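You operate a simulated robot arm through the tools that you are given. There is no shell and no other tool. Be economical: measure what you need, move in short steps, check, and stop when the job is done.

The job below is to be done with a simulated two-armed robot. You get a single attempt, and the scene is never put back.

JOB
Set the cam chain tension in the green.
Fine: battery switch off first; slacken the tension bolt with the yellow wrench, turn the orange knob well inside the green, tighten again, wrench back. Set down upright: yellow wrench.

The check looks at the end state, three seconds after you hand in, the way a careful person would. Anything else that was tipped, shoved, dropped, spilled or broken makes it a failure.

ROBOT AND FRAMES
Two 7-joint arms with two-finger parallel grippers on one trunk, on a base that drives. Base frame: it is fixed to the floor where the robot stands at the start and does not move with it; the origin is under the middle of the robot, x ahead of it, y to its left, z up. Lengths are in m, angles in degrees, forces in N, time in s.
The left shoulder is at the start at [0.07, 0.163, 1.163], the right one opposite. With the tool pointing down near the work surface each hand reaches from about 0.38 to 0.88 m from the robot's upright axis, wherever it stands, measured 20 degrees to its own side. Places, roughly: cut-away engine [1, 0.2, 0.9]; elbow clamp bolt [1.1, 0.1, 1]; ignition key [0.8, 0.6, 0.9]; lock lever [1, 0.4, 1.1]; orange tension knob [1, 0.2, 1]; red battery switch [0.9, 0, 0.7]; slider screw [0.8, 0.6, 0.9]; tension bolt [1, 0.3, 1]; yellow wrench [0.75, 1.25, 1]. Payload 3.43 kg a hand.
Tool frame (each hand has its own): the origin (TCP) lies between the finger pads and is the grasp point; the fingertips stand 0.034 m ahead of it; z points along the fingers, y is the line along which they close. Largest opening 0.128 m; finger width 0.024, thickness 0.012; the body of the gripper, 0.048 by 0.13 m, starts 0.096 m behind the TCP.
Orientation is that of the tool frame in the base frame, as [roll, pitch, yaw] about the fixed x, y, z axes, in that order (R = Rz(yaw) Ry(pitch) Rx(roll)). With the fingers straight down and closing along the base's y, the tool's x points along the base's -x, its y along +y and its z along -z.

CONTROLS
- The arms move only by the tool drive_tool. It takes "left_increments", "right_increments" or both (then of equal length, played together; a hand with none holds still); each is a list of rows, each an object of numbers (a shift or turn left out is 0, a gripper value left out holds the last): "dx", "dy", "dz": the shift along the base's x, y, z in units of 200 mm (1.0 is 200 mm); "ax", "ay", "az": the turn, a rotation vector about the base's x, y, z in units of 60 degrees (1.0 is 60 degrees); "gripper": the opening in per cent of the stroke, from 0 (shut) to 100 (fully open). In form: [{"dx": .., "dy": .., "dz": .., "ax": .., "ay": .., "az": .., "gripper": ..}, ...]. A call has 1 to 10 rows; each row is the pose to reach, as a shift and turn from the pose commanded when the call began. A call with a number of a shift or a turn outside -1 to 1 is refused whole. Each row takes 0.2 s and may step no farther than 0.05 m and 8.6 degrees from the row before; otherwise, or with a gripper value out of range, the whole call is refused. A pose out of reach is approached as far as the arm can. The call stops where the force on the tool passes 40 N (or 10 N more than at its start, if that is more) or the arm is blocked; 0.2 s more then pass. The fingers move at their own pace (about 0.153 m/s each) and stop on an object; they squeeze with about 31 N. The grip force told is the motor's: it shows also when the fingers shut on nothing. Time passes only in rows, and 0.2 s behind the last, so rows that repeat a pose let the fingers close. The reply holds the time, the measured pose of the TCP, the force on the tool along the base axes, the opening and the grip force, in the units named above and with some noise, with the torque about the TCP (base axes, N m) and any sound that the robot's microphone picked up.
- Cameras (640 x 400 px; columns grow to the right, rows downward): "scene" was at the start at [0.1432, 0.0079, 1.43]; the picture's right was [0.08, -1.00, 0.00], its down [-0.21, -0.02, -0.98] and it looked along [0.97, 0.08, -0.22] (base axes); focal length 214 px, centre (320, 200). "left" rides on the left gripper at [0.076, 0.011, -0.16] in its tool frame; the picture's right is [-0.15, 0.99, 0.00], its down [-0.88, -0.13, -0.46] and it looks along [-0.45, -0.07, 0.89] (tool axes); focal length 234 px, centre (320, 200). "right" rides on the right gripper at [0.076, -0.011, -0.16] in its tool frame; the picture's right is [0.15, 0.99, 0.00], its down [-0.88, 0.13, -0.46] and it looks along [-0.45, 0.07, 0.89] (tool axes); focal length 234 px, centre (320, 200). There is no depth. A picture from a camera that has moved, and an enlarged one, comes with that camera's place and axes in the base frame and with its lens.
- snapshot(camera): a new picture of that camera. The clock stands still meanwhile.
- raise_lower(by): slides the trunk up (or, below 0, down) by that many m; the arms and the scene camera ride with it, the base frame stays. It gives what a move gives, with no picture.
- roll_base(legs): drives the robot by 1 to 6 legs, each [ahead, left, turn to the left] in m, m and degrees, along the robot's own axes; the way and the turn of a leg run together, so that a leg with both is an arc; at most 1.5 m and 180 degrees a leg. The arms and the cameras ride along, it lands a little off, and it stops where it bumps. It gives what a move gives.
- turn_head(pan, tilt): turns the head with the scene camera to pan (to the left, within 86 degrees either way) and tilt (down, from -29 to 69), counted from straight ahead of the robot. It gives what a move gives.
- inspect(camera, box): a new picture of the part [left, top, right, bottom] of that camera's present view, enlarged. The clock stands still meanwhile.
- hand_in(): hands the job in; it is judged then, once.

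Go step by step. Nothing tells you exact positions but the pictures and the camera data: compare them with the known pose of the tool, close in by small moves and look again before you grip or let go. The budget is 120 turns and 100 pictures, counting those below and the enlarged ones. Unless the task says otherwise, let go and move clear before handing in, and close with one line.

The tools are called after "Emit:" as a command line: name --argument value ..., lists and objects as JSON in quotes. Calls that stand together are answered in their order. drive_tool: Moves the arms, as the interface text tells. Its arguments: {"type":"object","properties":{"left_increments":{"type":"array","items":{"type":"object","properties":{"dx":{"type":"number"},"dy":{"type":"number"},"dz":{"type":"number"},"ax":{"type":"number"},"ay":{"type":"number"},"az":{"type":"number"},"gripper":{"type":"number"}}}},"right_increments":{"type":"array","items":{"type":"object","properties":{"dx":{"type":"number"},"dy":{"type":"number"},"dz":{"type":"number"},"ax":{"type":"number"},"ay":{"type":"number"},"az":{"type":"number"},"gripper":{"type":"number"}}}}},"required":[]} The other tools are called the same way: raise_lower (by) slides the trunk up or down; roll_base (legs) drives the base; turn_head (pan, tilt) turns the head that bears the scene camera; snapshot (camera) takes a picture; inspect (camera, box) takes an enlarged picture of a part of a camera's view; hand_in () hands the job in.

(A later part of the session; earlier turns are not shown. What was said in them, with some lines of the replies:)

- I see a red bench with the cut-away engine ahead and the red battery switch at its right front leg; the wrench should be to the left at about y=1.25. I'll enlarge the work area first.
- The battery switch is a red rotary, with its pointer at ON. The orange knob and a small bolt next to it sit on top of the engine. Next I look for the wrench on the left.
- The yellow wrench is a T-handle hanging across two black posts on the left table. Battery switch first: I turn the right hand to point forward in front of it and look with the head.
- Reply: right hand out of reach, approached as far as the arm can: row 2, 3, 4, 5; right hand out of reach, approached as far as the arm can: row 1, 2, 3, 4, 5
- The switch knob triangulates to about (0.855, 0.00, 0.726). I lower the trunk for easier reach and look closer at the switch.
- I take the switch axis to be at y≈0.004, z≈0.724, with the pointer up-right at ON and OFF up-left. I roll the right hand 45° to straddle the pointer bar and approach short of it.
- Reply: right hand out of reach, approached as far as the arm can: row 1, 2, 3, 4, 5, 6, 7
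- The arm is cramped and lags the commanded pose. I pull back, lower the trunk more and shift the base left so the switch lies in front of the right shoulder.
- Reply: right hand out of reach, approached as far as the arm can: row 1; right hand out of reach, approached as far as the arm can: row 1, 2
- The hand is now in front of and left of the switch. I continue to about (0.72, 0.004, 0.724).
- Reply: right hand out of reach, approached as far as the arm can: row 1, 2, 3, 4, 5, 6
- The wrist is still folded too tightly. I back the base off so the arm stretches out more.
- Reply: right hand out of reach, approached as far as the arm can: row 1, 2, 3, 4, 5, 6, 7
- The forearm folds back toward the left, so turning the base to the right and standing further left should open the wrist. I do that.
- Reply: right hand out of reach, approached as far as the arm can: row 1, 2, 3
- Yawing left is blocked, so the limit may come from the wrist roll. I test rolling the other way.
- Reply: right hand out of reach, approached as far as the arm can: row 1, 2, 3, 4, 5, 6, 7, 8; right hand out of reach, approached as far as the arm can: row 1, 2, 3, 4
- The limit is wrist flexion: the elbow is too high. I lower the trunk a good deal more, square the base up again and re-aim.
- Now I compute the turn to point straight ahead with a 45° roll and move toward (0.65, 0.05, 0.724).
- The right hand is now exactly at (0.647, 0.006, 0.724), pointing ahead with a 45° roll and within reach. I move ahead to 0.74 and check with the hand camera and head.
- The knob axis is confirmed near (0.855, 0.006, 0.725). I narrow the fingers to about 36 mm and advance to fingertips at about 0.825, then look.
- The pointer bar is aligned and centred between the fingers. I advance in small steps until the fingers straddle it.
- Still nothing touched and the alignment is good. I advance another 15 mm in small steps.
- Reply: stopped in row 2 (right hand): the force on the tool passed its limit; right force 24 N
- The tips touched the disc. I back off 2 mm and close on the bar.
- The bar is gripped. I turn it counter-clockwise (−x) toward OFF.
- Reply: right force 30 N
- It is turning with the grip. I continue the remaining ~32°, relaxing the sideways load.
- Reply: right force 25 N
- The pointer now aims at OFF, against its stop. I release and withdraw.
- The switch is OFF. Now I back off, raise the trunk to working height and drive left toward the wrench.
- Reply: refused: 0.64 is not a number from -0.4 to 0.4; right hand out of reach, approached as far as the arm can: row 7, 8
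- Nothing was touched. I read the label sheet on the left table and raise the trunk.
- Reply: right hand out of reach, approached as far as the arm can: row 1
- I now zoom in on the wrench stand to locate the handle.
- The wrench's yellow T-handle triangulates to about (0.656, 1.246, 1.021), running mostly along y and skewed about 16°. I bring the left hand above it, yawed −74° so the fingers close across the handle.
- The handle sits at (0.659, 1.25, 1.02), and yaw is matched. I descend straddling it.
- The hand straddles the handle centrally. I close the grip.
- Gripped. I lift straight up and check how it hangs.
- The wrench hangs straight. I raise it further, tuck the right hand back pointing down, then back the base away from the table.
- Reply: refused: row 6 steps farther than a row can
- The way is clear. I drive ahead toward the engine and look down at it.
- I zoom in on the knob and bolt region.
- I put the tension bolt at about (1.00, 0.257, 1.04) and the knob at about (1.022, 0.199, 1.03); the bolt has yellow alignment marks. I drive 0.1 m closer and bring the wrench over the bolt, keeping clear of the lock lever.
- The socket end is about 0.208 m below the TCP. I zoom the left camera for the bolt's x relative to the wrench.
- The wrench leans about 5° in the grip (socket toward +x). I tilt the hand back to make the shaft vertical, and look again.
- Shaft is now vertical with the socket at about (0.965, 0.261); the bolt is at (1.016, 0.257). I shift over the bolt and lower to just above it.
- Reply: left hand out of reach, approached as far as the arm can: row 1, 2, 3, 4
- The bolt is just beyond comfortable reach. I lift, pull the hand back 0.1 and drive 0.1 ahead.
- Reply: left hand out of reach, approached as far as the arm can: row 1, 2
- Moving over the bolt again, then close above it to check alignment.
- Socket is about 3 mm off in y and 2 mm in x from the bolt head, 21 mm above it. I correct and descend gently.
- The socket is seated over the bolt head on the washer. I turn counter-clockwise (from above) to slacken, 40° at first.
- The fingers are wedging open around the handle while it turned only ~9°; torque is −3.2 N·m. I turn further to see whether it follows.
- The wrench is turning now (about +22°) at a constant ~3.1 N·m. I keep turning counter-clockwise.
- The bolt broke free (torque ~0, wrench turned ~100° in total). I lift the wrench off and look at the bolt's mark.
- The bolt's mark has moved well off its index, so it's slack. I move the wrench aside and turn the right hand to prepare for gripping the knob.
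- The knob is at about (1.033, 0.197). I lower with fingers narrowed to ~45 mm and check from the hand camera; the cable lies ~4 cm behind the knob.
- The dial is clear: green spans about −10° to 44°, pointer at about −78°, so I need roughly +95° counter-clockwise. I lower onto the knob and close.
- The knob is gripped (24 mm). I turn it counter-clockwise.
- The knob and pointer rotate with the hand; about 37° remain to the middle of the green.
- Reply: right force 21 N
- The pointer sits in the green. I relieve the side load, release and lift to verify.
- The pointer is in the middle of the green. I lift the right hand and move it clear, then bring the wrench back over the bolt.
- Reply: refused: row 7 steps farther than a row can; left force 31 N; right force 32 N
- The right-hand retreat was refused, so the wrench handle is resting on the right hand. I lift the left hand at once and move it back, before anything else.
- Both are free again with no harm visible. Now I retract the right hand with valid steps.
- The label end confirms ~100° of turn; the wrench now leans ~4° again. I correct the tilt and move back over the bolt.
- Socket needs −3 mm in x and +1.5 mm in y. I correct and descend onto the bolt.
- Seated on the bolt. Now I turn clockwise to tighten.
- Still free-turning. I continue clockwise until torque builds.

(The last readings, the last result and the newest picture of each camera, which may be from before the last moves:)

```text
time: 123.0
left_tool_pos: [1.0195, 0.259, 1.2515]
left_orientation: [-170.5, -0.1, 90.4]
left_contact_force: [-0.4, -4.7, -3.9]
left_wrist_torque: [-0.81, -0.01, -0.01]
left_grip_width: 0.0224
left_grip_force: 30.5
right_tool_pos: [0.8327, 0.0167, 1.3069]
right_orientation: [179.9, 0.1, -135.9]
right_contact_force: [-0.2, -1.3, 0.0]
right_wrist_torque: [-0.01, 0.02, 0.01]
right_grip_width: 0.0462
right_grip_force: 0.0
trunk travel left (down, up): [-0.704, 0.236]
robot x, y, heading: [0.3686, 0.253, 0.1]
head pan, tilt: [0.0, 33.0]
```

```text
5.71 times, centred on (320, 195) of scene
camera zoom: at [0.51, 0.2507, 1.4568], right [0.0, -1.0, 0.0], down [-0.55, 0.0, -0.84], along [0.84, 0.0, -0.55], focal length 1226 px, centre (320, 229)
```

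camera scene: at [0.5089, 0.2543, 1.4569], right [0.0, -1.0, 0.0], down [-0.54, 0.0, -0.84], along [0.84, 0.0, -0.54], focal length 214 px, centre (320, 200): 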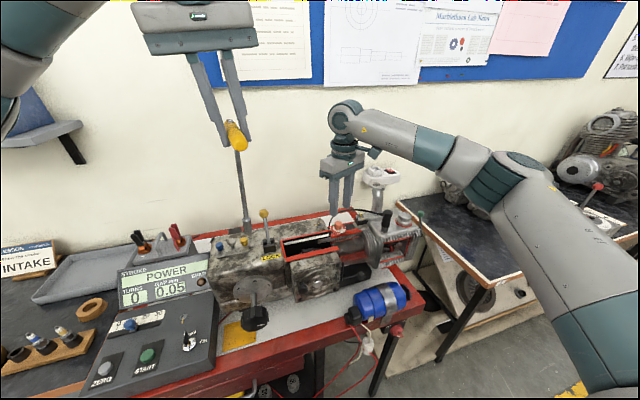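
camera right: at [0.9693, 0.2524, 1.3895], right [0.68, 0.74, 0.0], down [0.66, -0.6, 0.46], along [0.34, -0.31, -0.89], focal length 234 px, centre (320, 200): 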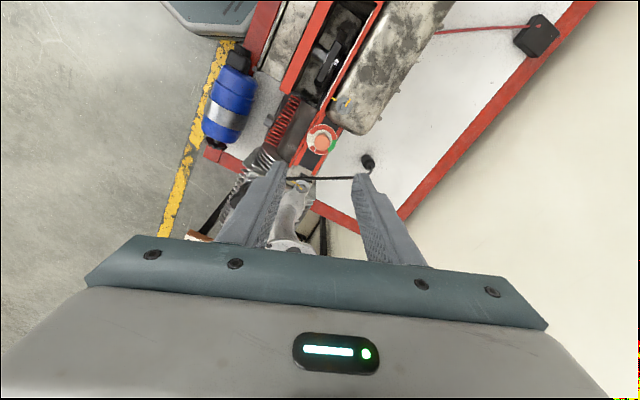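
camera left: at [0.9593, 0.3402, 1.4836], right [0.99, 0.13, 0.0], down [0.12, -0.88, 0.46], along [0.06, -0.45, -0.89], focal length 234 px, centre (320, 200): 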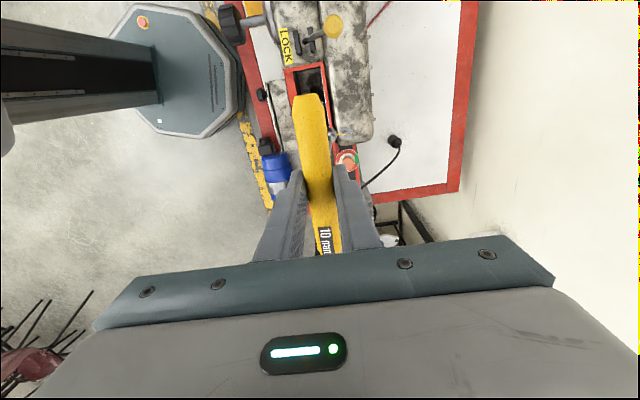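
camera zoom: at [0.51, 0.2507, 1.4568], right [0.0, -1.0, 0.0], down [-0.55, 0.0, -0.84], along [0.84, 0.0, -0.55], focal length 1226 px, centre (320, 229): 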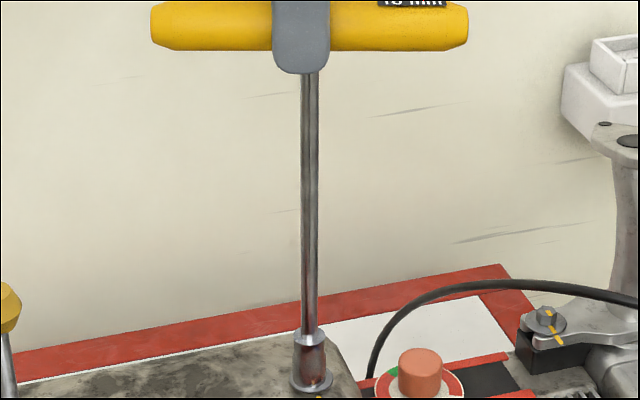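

No torque yet after 116°. I check the washer mark to see if the bolt follows.

Emit:
inspect --camera "scene" --box '[300, 205, 340, 230]'

```text
16.00 times, centred on (320, 218) of scene
camera zoom: at [0.51, 0.2507, 1.4568], right [0.0, -1.0, 0.0], down [-0.55, 0.0, -0.84], along [0.84, 0.0, -0.55], focal length 3432 px, centre (320, -80)
```

zoom: 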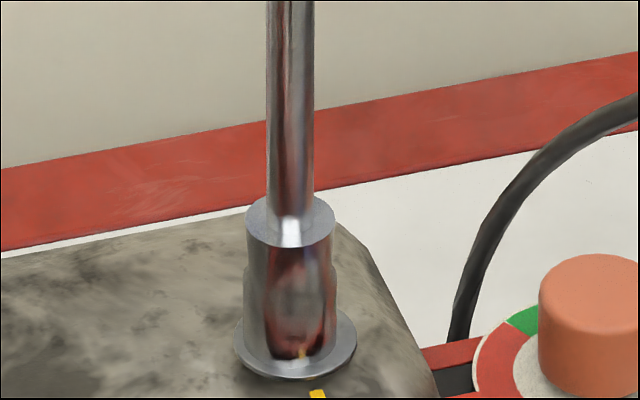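

The bolt is following (its mark has gone round to the back), so more clockwise turning is needed. I continue as far as the wrist allows.

Emit:
drive_tool --left_increments '[{"dy": -0.012, "az": -0.12}, {"dy": -0.012, "az": -0.24}, {"dy": -0.012, "az": -0.36}, {"dy": -0.012, "az": -0.48}, {"dy": -0.012, "az": -0.6}, {"dy": -0.012, "az": -0.72}, {"dy": -0.012, "az": -0.84}, {"dy": -0.012, "az": -0.96}]'

```text
time: 124.8
left_tool_pos: [1.0185, 0.2559, 1.2501]
left_orientation: [-170.6, 0.1, 32.8]
left_contact_force: [0.9, -1.5, -1.8]
left_wrist_torque: [-0.1, -0.09, 0.03]
left_grip_width: 0.0224
left_grip_force: 30.7
right_tool_pos: [0.8323, 0.017, 1.3066]
right_orientation: [179.9, 0.1, -135.9]
right_contact_force: [-0.5, -0.2, 0.7]
right_wrist_torque: [0.03, 0.04, 0.0]
right_grip_width: 0.0462
right_grip_force: 0.0
trunk travel left (down, up): [-0.704, 0.236]
robot x, y, heading: [0.3716, 0.2523, -0.0]
head pan, tilt: [0.0, 33.0]
```

Still free and the arm can reach. I continue another 58°.

Emit:
drive_tool --left_increments '[{"az": -0.12}, {"az": -0.24}, {"az": -0.36}, {"az": -0.48}, {"az": -0.6}, {"az": -0.72}, {"az": -0.84}, {"az": -0.96}]'

Emit:
snapshot --camera "scene"

```text
time: 126.6
left_tool_pos: [1.0194, 0.2565, 1.2511]
left_orientation: [-170.6, 0.1, -24.5]
left_contact_force: [-0.7, -1.4, -2.6]
left_wrist_torque: [-0.1, 0.09, 1.63]
left_grip_width: 0.0283
left_grip_force: 30.7
right_tool_pos: [0.8333, 0.0187, 1.3071]
right_orientation: [179.8, 0.2, -136.0]
right_contact_force: [0.2, -0.5, -0.3]
right_wrist_torque: [-0.02, 0.0, -0.02]
right_grip_width: 0.046
right_grip_force: 0.0
trunk travel left (down, up): [-0.704, 0.236]
robot x, y, heading: [0.3707, 0.2519, 0.0]
head pan, tilt: [0.0, 33.0]
```

```text
17 pictures are left
camera scene: at [0.5098, 0.2516, 1.4569], right [0.0, -1.0, 0.0], down [-0.55, 0.0, -0.84], along [0.84, 0.0, -0.55], focal length 214 px, centre (320, 200)
```

scene: 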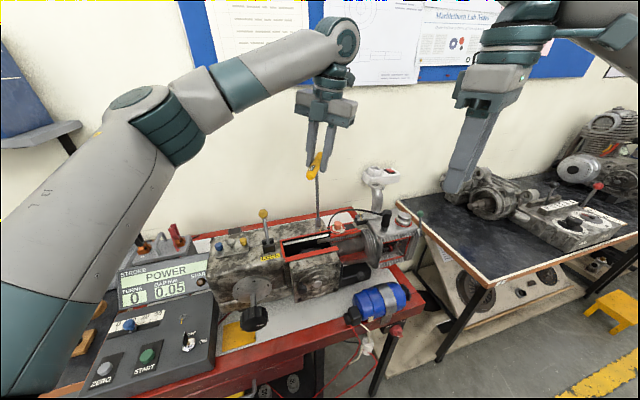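

Torque is building (1.6 N·m). I keep tightening clockwise.

Emit:
drive_tool --left_increments '[{"az": -0.12}, {"az": -0.24}, {"az": -0.36}, {"az": -0.48}, {"az": -0.6}]'

```text
time: 127.8
left_tool_pos: [1.0134, 0.2566, 1.2489]
left_orientation: [-170.6, -0.1, -60.2]
left_contact_force: [7.5, -3.4, 1.0]
left_wrist_torque: [-0.65, -1.52, 2.57]
left_grip_width: 0.0399
left_grip_force: 31.2
left hand out of reach, approached as far as the arm can: row 5
right_tool_pos: [0.8333, 0.0174, 1.3072]
right_orientation: [179.9, 0.2, -136.0]
right_contact_force: [0.1, -0.8, -0.4]
right_wrist_torque: [-0.02, 0.0, -0.02]
right_grip_width: 0.0462
right_grip_force: 0.0
trunk travel left (down, up): [-0.704, 0.236]
robot x, y, heading: [0.372, 0.25, -0.1]
head pan, tilt: [0.0, 33.0]
```

The wrist limit is reached at 2.6 N·m. I'll ratchet: unwedge, lift off, turn back 120° (two hex flats) and reseat.

Emit:
drive_tool --left_increments '[{"dx": 0.02, "az": 0.1}, {"dx": 0.03, "az": 0.2}, {"dx": 0.03, "az": 0.3}, {"dx": 0.03, "az": 0.4}, {"dx": 0.03, "az": 0.5}]'

```text
time: 129.0
left_tool_pos: [1.0177, 0.2571, 1.2493]
left_orientation: [-170.7, 0.2, -30.5]
left_contact_force: [0.4, 0.3, 0.6]
left_wrist_torque: [-0.06, -0.29, 0.36]
left_grip_width: 0.0253
left_grip_force: 31.1
right_tool_pos: [0.8323, 0.0168, 1.3078]
right_orientation: [179.9, 0.2, -136.0]
right_contact_force: [-0.5, 0.0, 0.2]
right_wrist_torque: [0.02, 0.0, 0.0]
right_grip_width: 0.0462
right_grip_force: 0.1
trunk travel left (down, up): [-0.704, 0.236]
robot x, y, heading: [0.3721, 0.2537, -0.3]
head pan, tilt: [0.0, 33.0]
```

Almost unwedged; 7° more, then lift off and inspect the bolt mark.

Emit:
drive_tool --left_increments '[{"az": 0.06}, {"az": 0.12}, {"az": 0.12, "dz": 0.06}, {"az": 0.12, "dz": 0.15}, {"az": 0.12, "dz": 0.3}]'

Emit:
inspect --camera "scene" --box '[288, 180, 352, 230]'

```text
time: 130.2
left_tool_pos: [1.0168, 0.2556, 1.3089]
left_orientation: [-170.5, 0.1, -23.5]
left_contact_force: [-0.1, -0.4, -2.4]
left_wrist_torque: [0.0, -0.02, -0.01]
left_grip_width: 0.0221
left_grip_force: 31.1
right_tool_pos: [0.8322, 0.0157, 1.3075]
right_orientation: [180.0, 0.2, -136.0]
right_contact_force: [-0.5, 0.7, 0.1]
right_wrist_torque: [0.01, -0.02, -0.03]
right_grip_width: 0.046
right_grip_force: 0.1
trunk travel left (down, up): [-0.704, 0.236]
robot x, y, heading: [0.3707, 0.2488, -0.0]
head pan, tilt: [0.0, 33.0]
```

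```text
8.00 times, centred on (320, 205) of scene
camera zoom: at [0.5085, 0.2508, 1.4569], right [0.0, -1.0, 0.0], down [-0.54, 0.0, -0.84], along [0.84, 0.0, -0.54], focal length 1716 px, centre (320, 160)
```

zoom: 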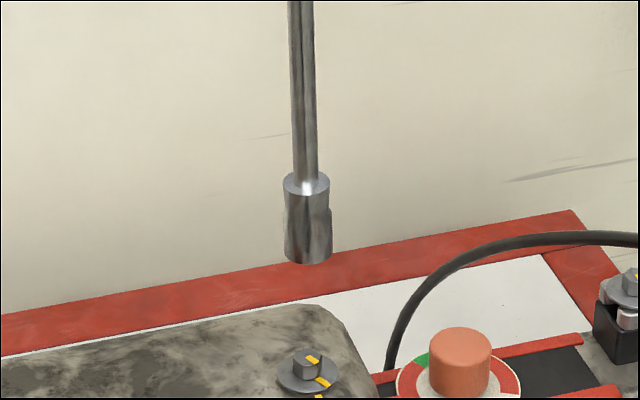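

The bolt mark is ~40° short of its index, matching my count. I turn the wrench back 120° in the air, then check alignment.

Emit:
drive_tool --left_increments '[{"az": 0.125}, {"az": 0.25}, {"az": 0.375}, {"az": 0.5}, {"az": 0.625}, {"az": 0.75}, {"az": 0.875}, {"az": 1.0}]'

Emit:
drive_tool --left_increments '[{"az": 0.125}, {"az": 0.25}, {"az": 0.375}, {"az": 0.5}, {"az": 0.625}, {"az": 0.75}, {"az": 0.875}, {"az": 1.0, "dz": -0.05}, {"az": 1.0, "dz": -0.15}]'

Emit:
inspect --camera "left" --box '[270, 80, 370, 142]'

Emit:
inspect --camera "scene" --box '[288, 190, 352, 230]'

```text
time: 132.0
left_tool_pos: [1.0171, 0.2567, 1.3083]
left_orientation: [-170.5, 0.1, 36.7]
left_contact_force: [0.6, 0.0, -1.7]
left_wrist_torque: [-0.03, 0.02, 0.03]
left_grip_width: 0.0225
left_grip_force: 31.5
right_tool_pos: [0.8334, 0.0168, 1.3064]
right_orientation: [179.8, 0.2, -136.0]
right_contact_force: [-0.3, -0.3, -0.5]
right_wrist_torque: [-0.01, 0.02, 0.0]
right_grip_width: 0.0462
right_grip_force: 0.1
trunk travel left (down, up): [-0.704, 0.236]
robot x, y, heading: [0.3703, 0.2515, 0.2]
head pan, tilt: [0.0, 33.0]
```

```text
time: 134.0
left_tool_pos: [1.0189, 0.2572, 1.2765]
left_orientation: [-170.4, 0.0, 96.7]
left_contact_force: [0.3, 0.3, -3.1]
left_wrist_torque: [0.03, 0.03, 0.03]
left_grip_width: 0.0221
left_grip_force: 31.0
right_tool_pos: [0.8336, 0.0172, 1.3066]
right_orientation: [179.9, 0.2, -136.0]
right_contact_force: [-0.2, -0.6, -0.6]
right_wrist_torque: [-0.01, 0.04, -0.03]
right_grip_width: 0.0458
right_grip_force: 0.0
trunk travel left (down, up): [-0.704, 0.236]
robot x, y, heading: [0.37, 0.2489, 0.1]
head pan, tilt: [0.0, 33.0]
```

```text
6.40 times, centred on (320, 111) of left
camera zoom: at [1.0477, 0.3383, 1.4326], right [0.99, -0.03, -0.16], down [0.05, -0.88, 0.47], along [-0.16, -0.47, -0.87], focal length 1499 px, centre (320, 770)
```

zoom: 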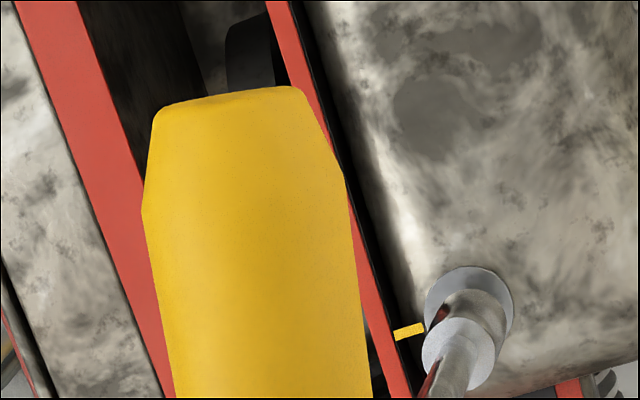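

```text
10.00 times, centred on (320, 210) of scene
camera zoom: at [0.5111, 0.2518, 1.4567], right [0.0, -1.0, 0.0], down [-0.55, 0.0, -0.84], along [0.84, 0.0, -0.55], focal length 2145 px, centre (320, 100)
```

zoom: 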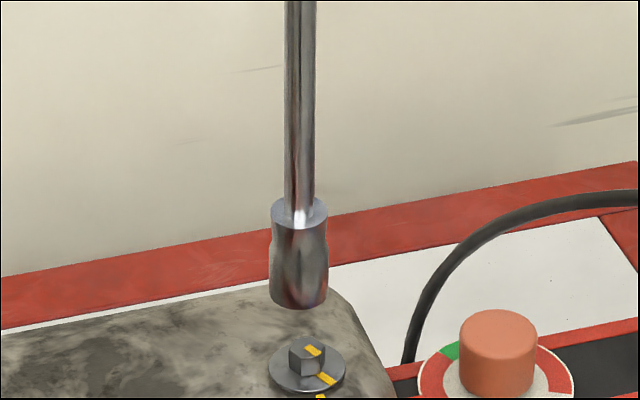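

Offsets are −2.6 mm in both x and y. I correct, descend and tighten.

Emit:
drive_tool --left_increments '[{"dx": -0.013, "dy": -0.013}, {"dx": -0.013, "dy": -0.013, "dz": -0.05}, {"dx": -0.013, "dy": -0.013, "dz": -0.08}, {"dx": -0.013, "dy": -0.013, "dz": -0.11}, {"dx": -0.013, "dy": -0.013, "dz": -0.135}]'

Emit:
drive_tool --left_increments '[{"az": -0.12}, {"az": -0.24}, {"az": -0.36}, {"az": -0.48}, {"az": -0.6}, {"az": -0.72}, {"az": -0.84}, {"az": -0.96}]'

Emit:
inspect --camera "scene" --box '[272, 130, 368, 230]'

```text
time: 135.2
left_tool_pos: [1.0148, 0.2546, 1.2507]
left_orientation: [-170.5, 0.1, 96.6]
left_contact_force: [0.7, 0.0, -3.0]
left_wrist_torque: [0.01, 0.0, 0.0]
left_grip_width: 0.0225
left_grip_force: 31.7
right_tool_pos: [0.8342, 0.0192, 1.3071]
right_orientation: [179.9, 0.2, -136.0]
right_contact_force: [-0.7, 0.0, 0.2]
right_wrist_torque: [-0.02, 0.04, 0.0]
right_grip_width: 0.0463
right_grip_force: 0.1
trunk travel left (down, up): [-0.704, 0.236]
robot x, y, heading: [0.37, 0.2503, 0.0]
head pan, tilt: [0.0, 33.0]
```

```text
time: 137.0
left_tool_pos: [1.0157, 0.2553, 1.2506]
left_orientation: [-170.5, 0.0, 39.2]
left_contact_force: [0.5, 1.3, -2.6]
left_wrist_torque: [0.18, -0.26, 3.91]
left_grip_width: 0.0423
left_grip_force: 30.7
right_tool_pos: [0.8321, 0.0183, 1.307]
right_orientation: [179.9, 0.2, -136.0]
right_contact_force: [0.3, 0.2, 0.5]
right_wrist_torque: [0.0, -0.01, -0.01]
right_grip_width: 0.046
right_grip_force: 0.0
trunk travel left (down, up): [-0.704, 0.236]
robot x, y, heading: [0.3701, 0.2522, 0.1]
head pan, tilt: [0.0, 33.0]
```

```text
4.00 times, centred on (320, 180) of scene
camera zoom: at [0.51, 0.2515, 1.4568], right [0.0, -1.0, 0.0], down [-0.55, 0.0, -0.84], along [0.84, 0.0, -0.55], focal length 858 px, centre (320, 280)
```

zoom: 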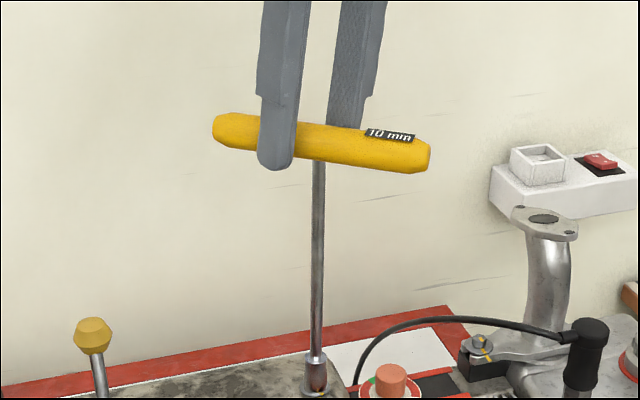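

Torque is 3.9 N·m with about 17° left to the mark. I continue in smaller steps.

Emit:
drive_tool --left_increments '[{"az": -0.1}, {"az": -0.2}, {"az": -0.3}]'

Emit:
inspect --camera "scene" --box '[296, 160, 336, 230]'

```text
time: 137.8
left_tool_pos: [1.0145, 0.2555, 1.2511]
left_orientation: [-170.6, -0.1, 21.3]
left_contact_force: [2.0, 0.6, -1.9]
left_wrist_torque: [0.04, -0.31, 4.87]
left_grip_width: 0.0453
left_grip_force: 31.2
right_tool_pos: [0.8338, 0.0171, 1.3063]
right_orientation: [179.9, 0.2, -136.0]
right_contact_force: [-0.4, 0.1, -0.5]
right_wrist_torque: [-0.01, 0.01, 0.0]
right_grip_width: 0.0463
right_grip_force: 0.0
trunk travel left (down, up): [-0.704, 0.236]
robot x, y, heading: [0.3707, 0.2502, 0.1]
head pan, tilt: [0.0, 33.0]
```

```text
5.71 times, centred on (316, 195) of scene
camera zoom: at [0.5101, 0.2516, 1.4568], right [0.0, -1.0, 0.0], down [-0.55, 0.0, -0.84], along [0.84, 0.0, -0.55], focal length 1226 px, centre (343, 229)
```

zoom: 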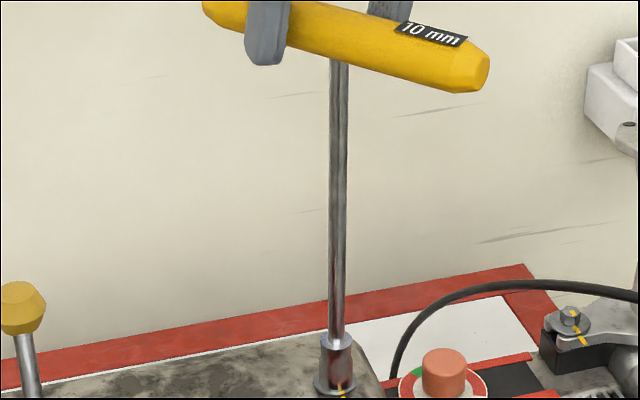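

The mark appears aligned at 4.9 N·m. I unwedge, lift off and check the mark.

Emit:
drive_tool --left_increments '[{"az": 0.12}, {"az": 0.24}, {"az": 0.36}, {"az": 0.48}, {"az": 0.6}]'

Emit:
drive_tool --left_increments '[{"dz": 0.06}, {"dz": 0.15}, {"dz": 0.3}, {"dz": 0.5}]'

Emit:
inspect --camera "scene" --box '[288, 190, 352, 230]'

```text
time: 139.0
left_tool_pos: [1.0151, 0.2552, 1.2509]
left_orientation: [-170.5, 0.2, 57.0]
left_contact_force: [0.2, 2.1, -3.1]
left_wrist_torque: [0.3, -0.09, 0.38]
left_grip_width: 0.029
left_grip_force: 30.7
right_tool_pos: [0.8338, 0.0171, 1.3071]
right_orientation: [179.9, 0.2, -136.0]
right_contact_force: [1.0, 0.0, -0.1]
right_wrist_torque: [-0.01, 0.0, 0.03]
right_grip_width: 0.046
right_grip_force: 0.0
trunk travel left (down, up): [-0.704, 0.236]
robot x, y, heading: [0.3736, 0.2545, 0.0]
head pan, tilt: [0.0, 33.0]
```

```text
time: 140.0
left_tool_pos: [1.0124, 0.2503, 1.3539]
left_orientation: [-170.7, -0.1, 57.0]
left_contact_force: [0.3, 0.4, -2.5]
left_wrist_torque: [0.04, -0.03, -0.01]
left_grip_width: 0.0225
left_grip_force: 31.2
right_tool_pos: [0.8303, 0.0156, 1.3073]
right_orientation: [179.9, 0.3, -136.0]
right_contact_force: [-0.6, -0.7, 0.4]
right_wrist_torque: [0.07, -0.06, -0.01]
right_grip_width: 0.046
right_grip_force: 0.1
trunk travel left (down, up): [-0.704, 0.236]
robot x, y, heading: [0.3712, 0.2546, 0.1]
head pan, tilt: [0.0, 33.0]
```

```text
10.00 times, centred on (320, 210) of scene
camera zoom: at [0.5071, 0.249, 1.4571], right [0.0, -1.0, 0.0], down [-0.54, 0.0, -0.84], along [0.84, 0.0, -0.54], focal length 2145 px, centre (320, 100)
```

zoom: 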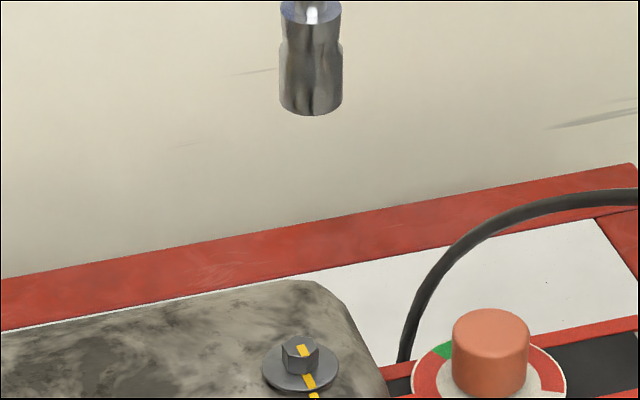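

The yellow marks line up again, so the bolt is tight. I check the knob pointer from the left hand camera before carrying the wrench back.

Emit:
inspect --camera "left" --box '[230, 50, 450, 190]'

```text
2.86 times, centred on (340, 120) of left
camera zoom: at [1.0845, 0.295, 1.5081], right [0.74, -0.66, -0.16], down [-0.53, -0.71, 0.47], along [-0.42, -0.26, -0.87], focal length 669 px, centre (263, 429)
```

zoom: 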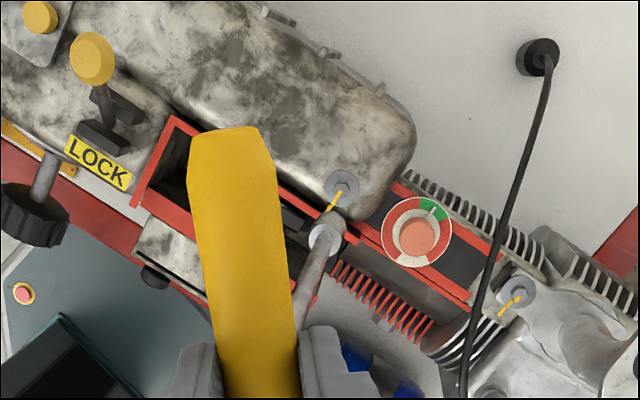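

The pointer is in the middle of the green. I carry the wrench away from the engine, rotate it to its original bearing, and drive back to the left table.

Emit:
drive_tool --left_increments '[{"dx": -0.2, "az": 0.09}, {"dx": -0.4, "az": 0.18}, {"dx": -0.6, "az": 0.27}, {"dx": -0.74, "az": 0.36}, {"dx": -0.74, "dy": 0.2, "az": 0.46}, {"dx": -0.74, "dy": 0.4, "az": 0.55}, {"dx": -0.74, "dy": 0.6, "az": 0.64}, {"dx": -0.74, "dy": 0.8, "az": 0.73}, {"dx": -0.74, "dy": 1.0, "az": 0.82}]'

Emit:
drive_tool --left_increments '[{"dy": 0.2}, {"dy": 0.4}, {"dy": 0.5}]'

Emit:
roll_base --legs '[[-0.37, 0, 0], [0, 0.7, 0]]'

Emit:
turn_head --pan 25 --tilt 35

Emit:
inspect --camera "scene" --box '[240, 100, 400, 240]'

```text
time: 142.0
left_tool_pos: [0.8662, 0.4574, 1.351]
left_orientation: [-170.6, 0.2, 106.2]
left_contact_force: [0.4, 1.0, -1.8]
left_wrist_torque: [-0.01, -0.04, 0.0]
left_grip_width: 0.0222
left_grip_force: 30.9
right_tool_pos: [0.8321, 0.0197, 1.3073]
right_orientation: [180.0, 0.1, -135.9]
right_contact_force: [-0.6, 0.7, 0.5]
right_wrist_torque: [-0.04, -0.01, -0.01]
right_grip_width: 0.0462
right_grip_force: 0.0
trunk travel left (down, up): [-0.704, 0.236]
robot x, y, heading: [0.3679, 0.2533, 0.0]
head pan, tilt: [0.0, 33.0]
```

```text
time: 142.8
left_tool_pos: [0.8687, 0.5566, 1.3498]
left_orientation: [-170.5, 0.0, 106.1]
left_contact_force: [0.0, 0.3, -0.8]
left_wrist_torque: [-0.01, -0.01, 0.03]
left_grip_width: 0.022
left_grip_force: 31.0
right_tool_pos: [0.8342, 0.0158, 1.3062]
right_orientation: [179.9, 0.2, -136.1]
right_contact_force: [0.4, 0.6, -0.6]
right_wrist_torque: [0.05, 0.0, -0.02]
right_grip_width: 0.0464
right_grip_force: 0.2
trunk travel left (down, up): [-0.704, 0.236]
robot x, y, heading: [0.369, 0.2498, 0.0]
head pan, tilt: [0.0, 33.0]
```

```text
time: 148.6
left_tool_pos: [0.4994, 1.2398, 1.3491]
left_orientation: [-170.6, -0.1, 105.5]
left_contact_force: [-0.1, 0.6, -2.6]
left_wrist_torque: [0.04, -0.04, -0.03]
left_grip_width: 0.0224
left_grip_force: 31.2
right_tool_pos: [0.4606, 0.6996, 1.3069]
right_orientation: [180.0, 0.2, -136.4]
right_contact_force: [-0.2, 0.0, -0.7]
right_wrist_torque: [0.01, -0.01, -0.01]
right_grip_width: 0.0462
right_grip_force: 0.1
trunk travel left (down, up): [-0.704, 0.236]
robot x, y, heading: [0.0039, 0.9403, -0.6]
head pan, tilt: [0.0, 33.0]
```

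```text
time: 149.5
left_tool_pos: [0.5008, 1.2392, 1.3505]
left_orientation: [-170.4, 0.0, 105.7]
left_contact_force: [0.1, -0.2, -1.9]
left_wrist_torque: [0.02, 0.04, 0.01]
left_grip_width: 0.0221
left_grip_force: 30.6
right_tool_pos: [0.4602, 0.7016, 1.3066]
right_orientation: [179.9, 0.2, -136.5]
right_contact_force: [-0.7, 0.0, 0.3]
right_wrist_torque: [-0.02, 0.03, 0.01]
right_grip_width: 0.046
right_grip_force: 0.0
trunk travel left (down, up): [-0.704, 0.236]
robot x, y, heading: [-0.0006, 0.9413, -0.7]
head pan, tilt: [25.0, 35.0]
```

```text
2.86 times, centred on (320, 170) of scene
camera zoom: at [0.1305, 0.9758, 1.4538], right [0.41, -0.91, 0.0], down [-0.52, -0.24, -0.82], along [0.75, 0.34, -0.57], focal length 613 px, centre (320, 286)
```

zoom: 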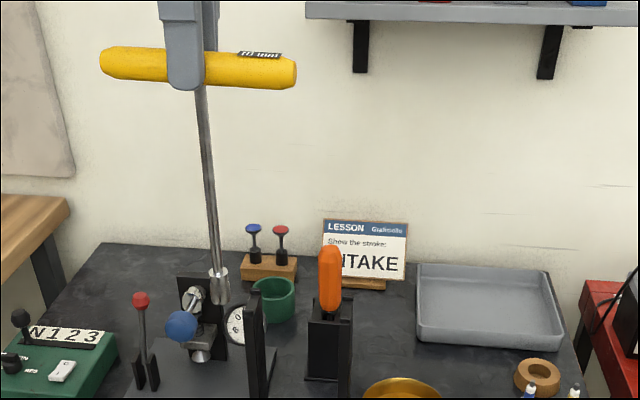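

The wrench hangs vertically. I move it above its stand and check with both cameras.

Emit:
drive_tool --left_increments '[{"dx": 0.2, "dy": 0.01, "az": 0.01}, {"dx": 0.4, "dy": 0.02, "az": 0.01}, {"dx": 0.6, "dy": 0.03, "az": 0.01}, {"dx": 0.78, "dy": 0.04, "az": 0.01}, {"dx": 0.78, "dy": 0.04, "az": 0.01, "dz": -0.2}, {"dx": 0.78, "dy": 0.04, "az": 0.01, "dz": -0.4}]'

Emit:
inspect --camera "scene" --box '[260, 130, 380, 240]'

Emit:
inspect --camera "left" --box '[240, 60, 440, 240]'

```text
time: 150.9
left_tool_pos: [0.6591, 1.2513, 1.2675]
left_orientation: [-170.5, 0.1, 106.2]
left_contact_force: [-0.1, 0.2, -2.2]
left_wrist_torque: [-0.01, 0.01, -0.01]
left_grip_width: 0.0222
left_grip_force: 31.5
right_tool_pos: [0.4629, 0.7031, 1.3072]
right_orientation: [179.9, 0.1, -136.4]
right_contact_force: [0.3, 0.1, 0.5]
right_wrist_torque: [-0.03, -0.01, 0.02]
right_grip_width: 0.0461
right_grip_force: 0.1
trunk travel left (down, up): [-0.704, 0.236]
robot x, y, heading: [0.0018, 0.9388, -0.4]
head pan, tilt: [25.0, 35.0]
```

```text
3.64 times, centred on (320, 185) of scene
camera zoom: at [0.1318, 0.9776, 1.4537], right [0.41, -0.91, 0.0], down [-0.52, -0.24, -0.82], along [0.74, 0.34, -0.57], focal length 780 px, centre (320, 254)
```

zoom: 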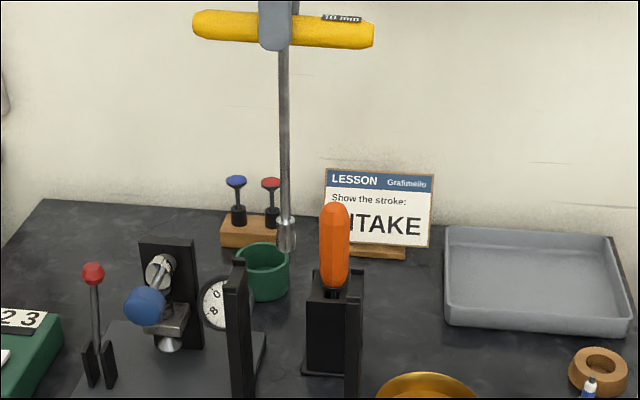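

```text
2.22 times, centred on (340, 150) of left
camera zoom: at [0.6745, 1.3352, 1.4241], right [0.98, 0.13, -0.16], down [0.2, -0.86, 0.47], along [-0.08, -0.49, -0.87], focal length 520 px, centre (276, 311)
```

zoom: 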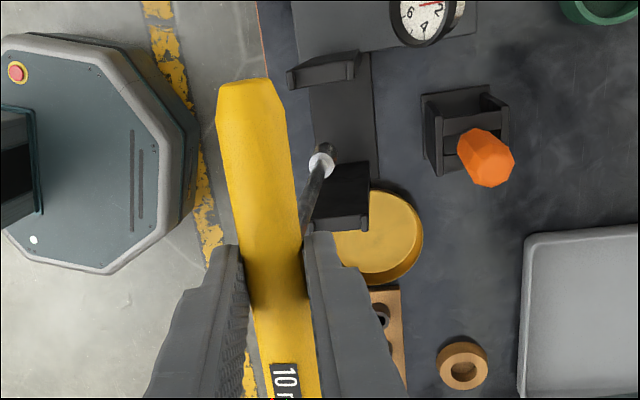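

Socket is between the posts and the handle bearing matches. I shift slightly to the recorded pick-up position and lower most of the way.

Emit:
drive_tool --left_increments '[{"dx": -0.01, "dy": -0.02, "dz": -0.1}, {"dx": -0.01, "dy": -0.02, "dz": -0.25}, {"dx": -0.01, "dy": -0.02, "dz": -0.45}, {"dx": -0.01, "dy": -0.02, "dz": -0.65}, {"dx": -0.01, "dy": -0.02, "dz": -0.85}, {"dx": -0.01, "dy": -0.02, "dz": -0.98}]'

Emit:
inspect --camera "left" --box '[260, 70, 400, 250]'

Emit:
inspect --camera "scene" --box '[280, 170, 360, 250]'

```text
time: 152.3
left_tool_pos: [0.6563, 1.2441, 1.075]
left_orientation: [-170.6, 0.1, 106.2]
left_contact_force: [0.8, -1.1, -1.5]
left_wrist_torque: [0.04, 0.0, -0.01]
left_grip_width: 0.0221
left_grip_force: 31.0
right_tool_pos: [0.461, 0.7009, 1.3072]
right_orientation: [179.8, 0.2, -136.6]
right_contact_force: [0.6, -0.3, 0.2]
right_wrist_torque: [0.01, 0.0, -0.02]
right_grip_width: 0.0461
right_grip_force: 0.2
trunk travel left (down, up): [-0.704, 0.236]
robot x, y, heading: [-0.0015, 0.9404, -0.6]
head pan, tilt: [25.0, 35.0]
```

```text
2.22 times, centred on (330, 160) of left
camera zoom: at [0.6704, 1.3293, 1.2305], right [0.98, 0.13, -0.16], down [0.19, -0.86, 0.47], along [-0.08, -0.49, -0.87], focal length 520 px, centre (298, 289)
```

zoom: 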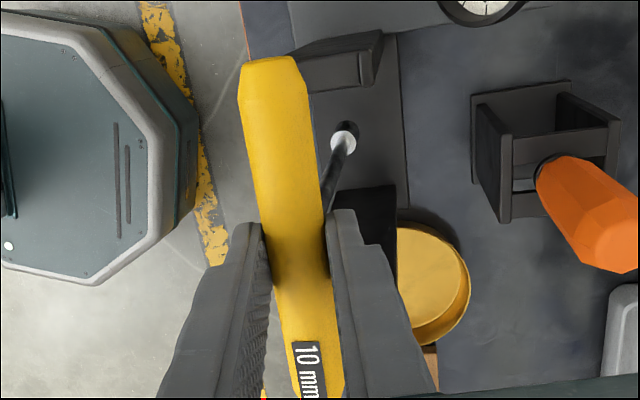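

```text
5.00 times, centred on (320, 210) of scene
camera zoom: at [0.1309, 0.9761, 1.4538], right [0.41, -0.91, 0.0], down [-0.52, -0.24, -0.82], along [0.75, 0.34, -0.57], focal length 1072 px, centre (320, 150)
```

zoom: 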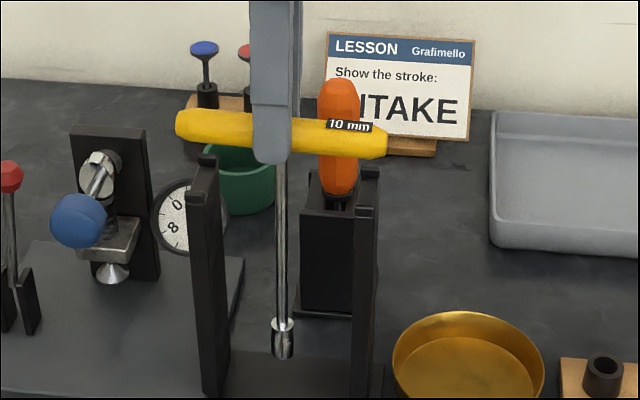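

It lines up well over the notches. I lower the last 5 cm gently.

Emit:
drive_tool --left_increments '[{"dz": -0.08}, {"dz": -0.15}, {"dz": -0.19}, {"dz": -0.21}, {"dz": -0.225}, {"dz": -0.235}]'

Emit:
inspect --camera "scene" --box '[280, 170, 360, 250]'

```text
time: 153.6
left_tool_pos: [0.6559, 1.2439, 1.0343]
left_orientation: [-171.2, 0.4, 106.4]
left_contact_force: [-3.6, -0.4, 10.6]
left_wrist_torque: [0.37, 0.25, 0.14]
left_grip_width: 0.0225
left_grip_force: 30.9
right_tool_pos: [0.4601, 0.7017, 1.3086]
right_orientation: [179.9, 0.4, -136.4]
right_contact_force: [0.4, 0.1, -0.6]
right_wrist_torque: [-0.01, 0.0, -0.03]
right_grip_width: 0.0461
right_grip_force: 0.0
trunk travel left (down, up): [-0.704, 0.236]
robot x, y, heading: [0.0033, 0.9398, -0.6]
head pan, tilt: [25.0, 35.0]
stopped in row 6 (left hand): the force on the tool passed its limit (the readings are from after the stop); the commanded pose is now the measured one
```

```text
5.00 times, centred on (320, 210) of scene
camera zoom: at [0.1288, 0.975, 1.4538], right [0.41, -0.91, 0.0], down [-0.52, -0.24, -0.82], along [0.75, 0.34, -0.57], focal length 1072 px, centre (320, 150)
```

zoom: 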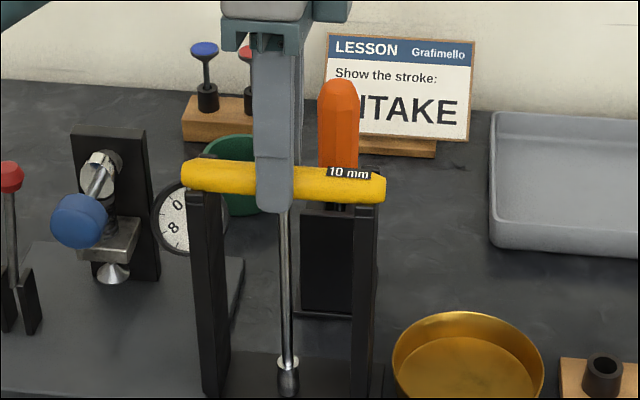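

Contact came ~7 mm above the pick-up height; I check whether the handle is in the notches using the left camera.

Emit:
inspect --camera "left" --box '[250, 80, 370, 200]'

```text
3.33 times, centred on (310, 140) of left
camera zoom: at [0.6684, 1.3288, 1.1909], right [0.98, 0.13, -0.15], down [0.19, -0.86, 0.47], along [-0.07, -0.49, -0.87], focal length 781 px, centre (353, 400)
```

zoom: 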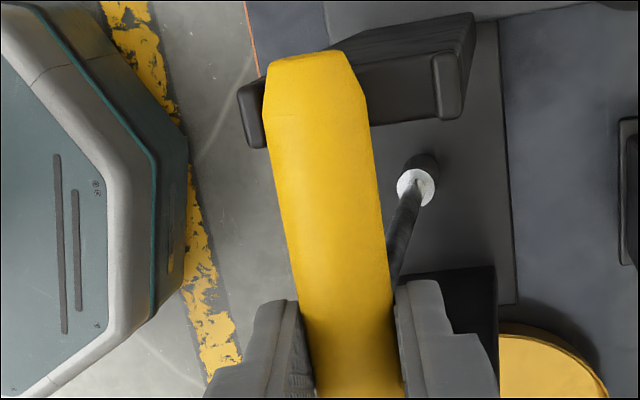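

The handle sits too close to the robot-side prong; it needs about +7 mm in x. I lift 15 mm, shift and lower again.

Emit:
drive_tool --left_increments '[{"dz": 0.04}, {"dz": 0.075}, {"dz": 0.075, "dx": 0.02}, {"dz": 0.075, "dx": 0.036}, {"dz": 0.03, "dx": 0.036}, {"dz": 0.0, "dx": 0.036}, {"dz": -0.015, "dx": 0.036}, {"dz": -0.025, "dx": 0.036}]'

```text
time: 155.4
left_tool_pos: [0.6648, 1.2454, 1.0339]
left_orientation: [-171.6, 0.6, 106.5]
left_contact_force: [-7.2, 0.3, 12.3]
left_wrist_torque: [0.22, 0.34, 0.09]
left_grip_width: 0.0221
left_grip_force: 30.7
right_tool_pos: [0.4598, 0.7004, 1.3074]
right_orientation: [180.0, 0.4, -136.6]
right_contact_force: [0.3, -0.6, 0.0]
right_wrist_torque: [-0.03, -0.01, 0.01]
right_grip_width: 0.046
right_grip_force: 0.1
trunk travel left (down, up): [-0.704, 0.236]
robot x, y, heading: [0.0029, 0.9395, -0.3]
head pan, tilt: [25.0, 35.0]
stopped in row 8 (left hand): the force on the tool passed its limit (the readings are from after the stop); the commanded pose is now the measured one
```

Contact at the same height again. I take a close look at the handle on the posts.

Emit:
inspect --camera "left" --box '[250, 80, 370, 200]'

```text
3.33 times, centred on (310, 140) of left
camera zoom: at [0.6752, 1.3299, 1.1903], right [0.98, 0.14, -0.14], down [0.19, -0.86, 0.48], along [-0.06, -0.5, -0.87], focal length 781 px, centre (353, 400)
```

zoom: 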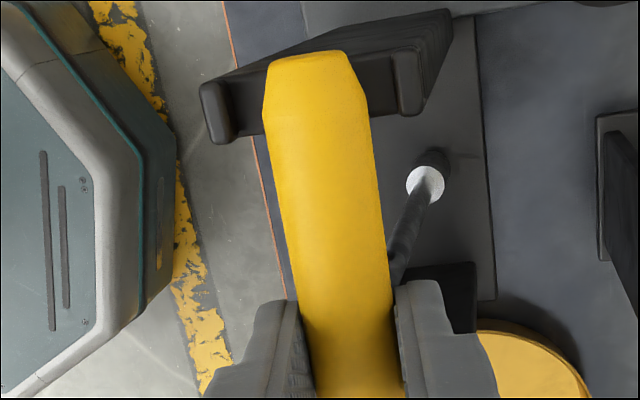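

The handle is now centred between the prongs on the notch floor and the shaft is vertical. I ease the load, open the fingers and rise clear.

Emit:
drive_tool --left_increments '[{"dz": 0.008}, {"dz": 0.008, "gripper": 25}, {"dz": 0.008, "gripper": 35}, {"dz": 0.008, "gripper": 50}, {"dz": 0.008, "gripper": 50}]'

Emit:
drive_tool --left_increments '[{"dz": 0.08}, {"dz": 0.2}, {"dz": 0.4}, {"dz": 0.6}, {"dz": 0.8}, {"dz": 1.0}]'

Emit:
inspect --camera "scene" --box '[270, 170, 370, 250]'

```text
time: 156.6
left_tool_pos: [0.665, 1.2451, 1.0344]
left_orientation: [-171.6, 0.5, 106.6]
left_contact_force: [0.5, 0.1, 0.3]
left_wrist_torque: [-0.01, -0.01, 0.03]
left_grip_width: 0.0638
left_grip_force: 0.1
right_tool_pos: [0.4601, 0.7018, 1.3076]
right_orientation: [179.8, 0.2, -136.6]
right_contact_force: [0.6, -0.8, 0.6]
right_wrist_torque: [0.04, -0.01, -0.01]
right_grip_width: 0.0463
right_grip_force: 0.0
trunk travel left (down, up): [-0.704, 0.236]
robot x, y, heading: [-0.0026, 0.9366, -0.7]
head pan, tilt: [25.0, 35.0]
```

```text
time: 158.0
left_tool_pos: [0.6636, 1.2448, 1.2355]
left_orientation: [-171.6, 0.5, 106.5]
left_contact_force: [-0.6, 0.1, -0.5]
left_wrist_torque: [0.04, -0.07, -0.03]
left_grip_width: 0.0639
left_grip_force: 0.0
right_tool_pos: [0.4603, 0.7009, 1.3062]
right_orientation: [179.9, 0.3, -136.5]
right_contact_force: [0.2, 0.1, 0.3]
right_wrist_torque: [0.04, -0.01, -0.01]
right_grip_width: 0.0461
right_grip_force: 0.1
trunk travel left (down, up): [-0.704, 0.236]
robot x, y, heading: [-0.0022, 0.9394, -0.4]
head pan, tilt: [25.0, 35.0]
```

```text
5.00 times, centred on (320, 210) of scene
camera zoom: at [0.1292, 0.9749, 1.4539], right [0.41, -0.91, 0.0], down [-0.52, -0.24, -0.82], along [0.75, 0.34, -0.57], focal length 1072 px, centre (320, 150)
```

zoom: 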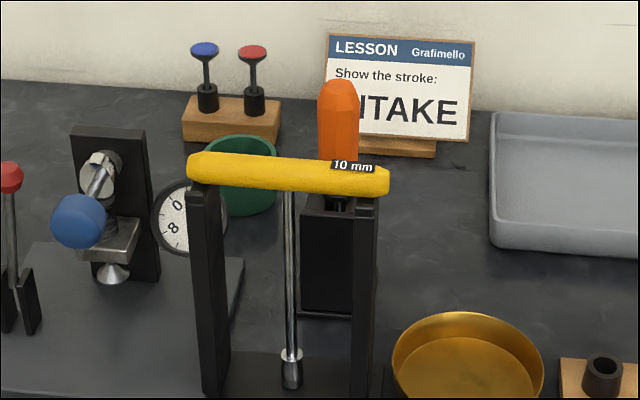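

The wrench hangs upright in its stand, the switch is OFF, the pointer is in the green, and the bolt marks are aligned. Both hands are clear, so I hand in.

Emit:
hand_in

```text
The job is handed in.
```

I handed the job in with the cam chain tension in the middle of the green, the tension bolt tightened back to its yellow marks, the battery switch off and the yellow wrench upright in its stand. Partway through, the wrench handle pressed on the right hand at about 30 N; I moved it off at once and saw no damage.
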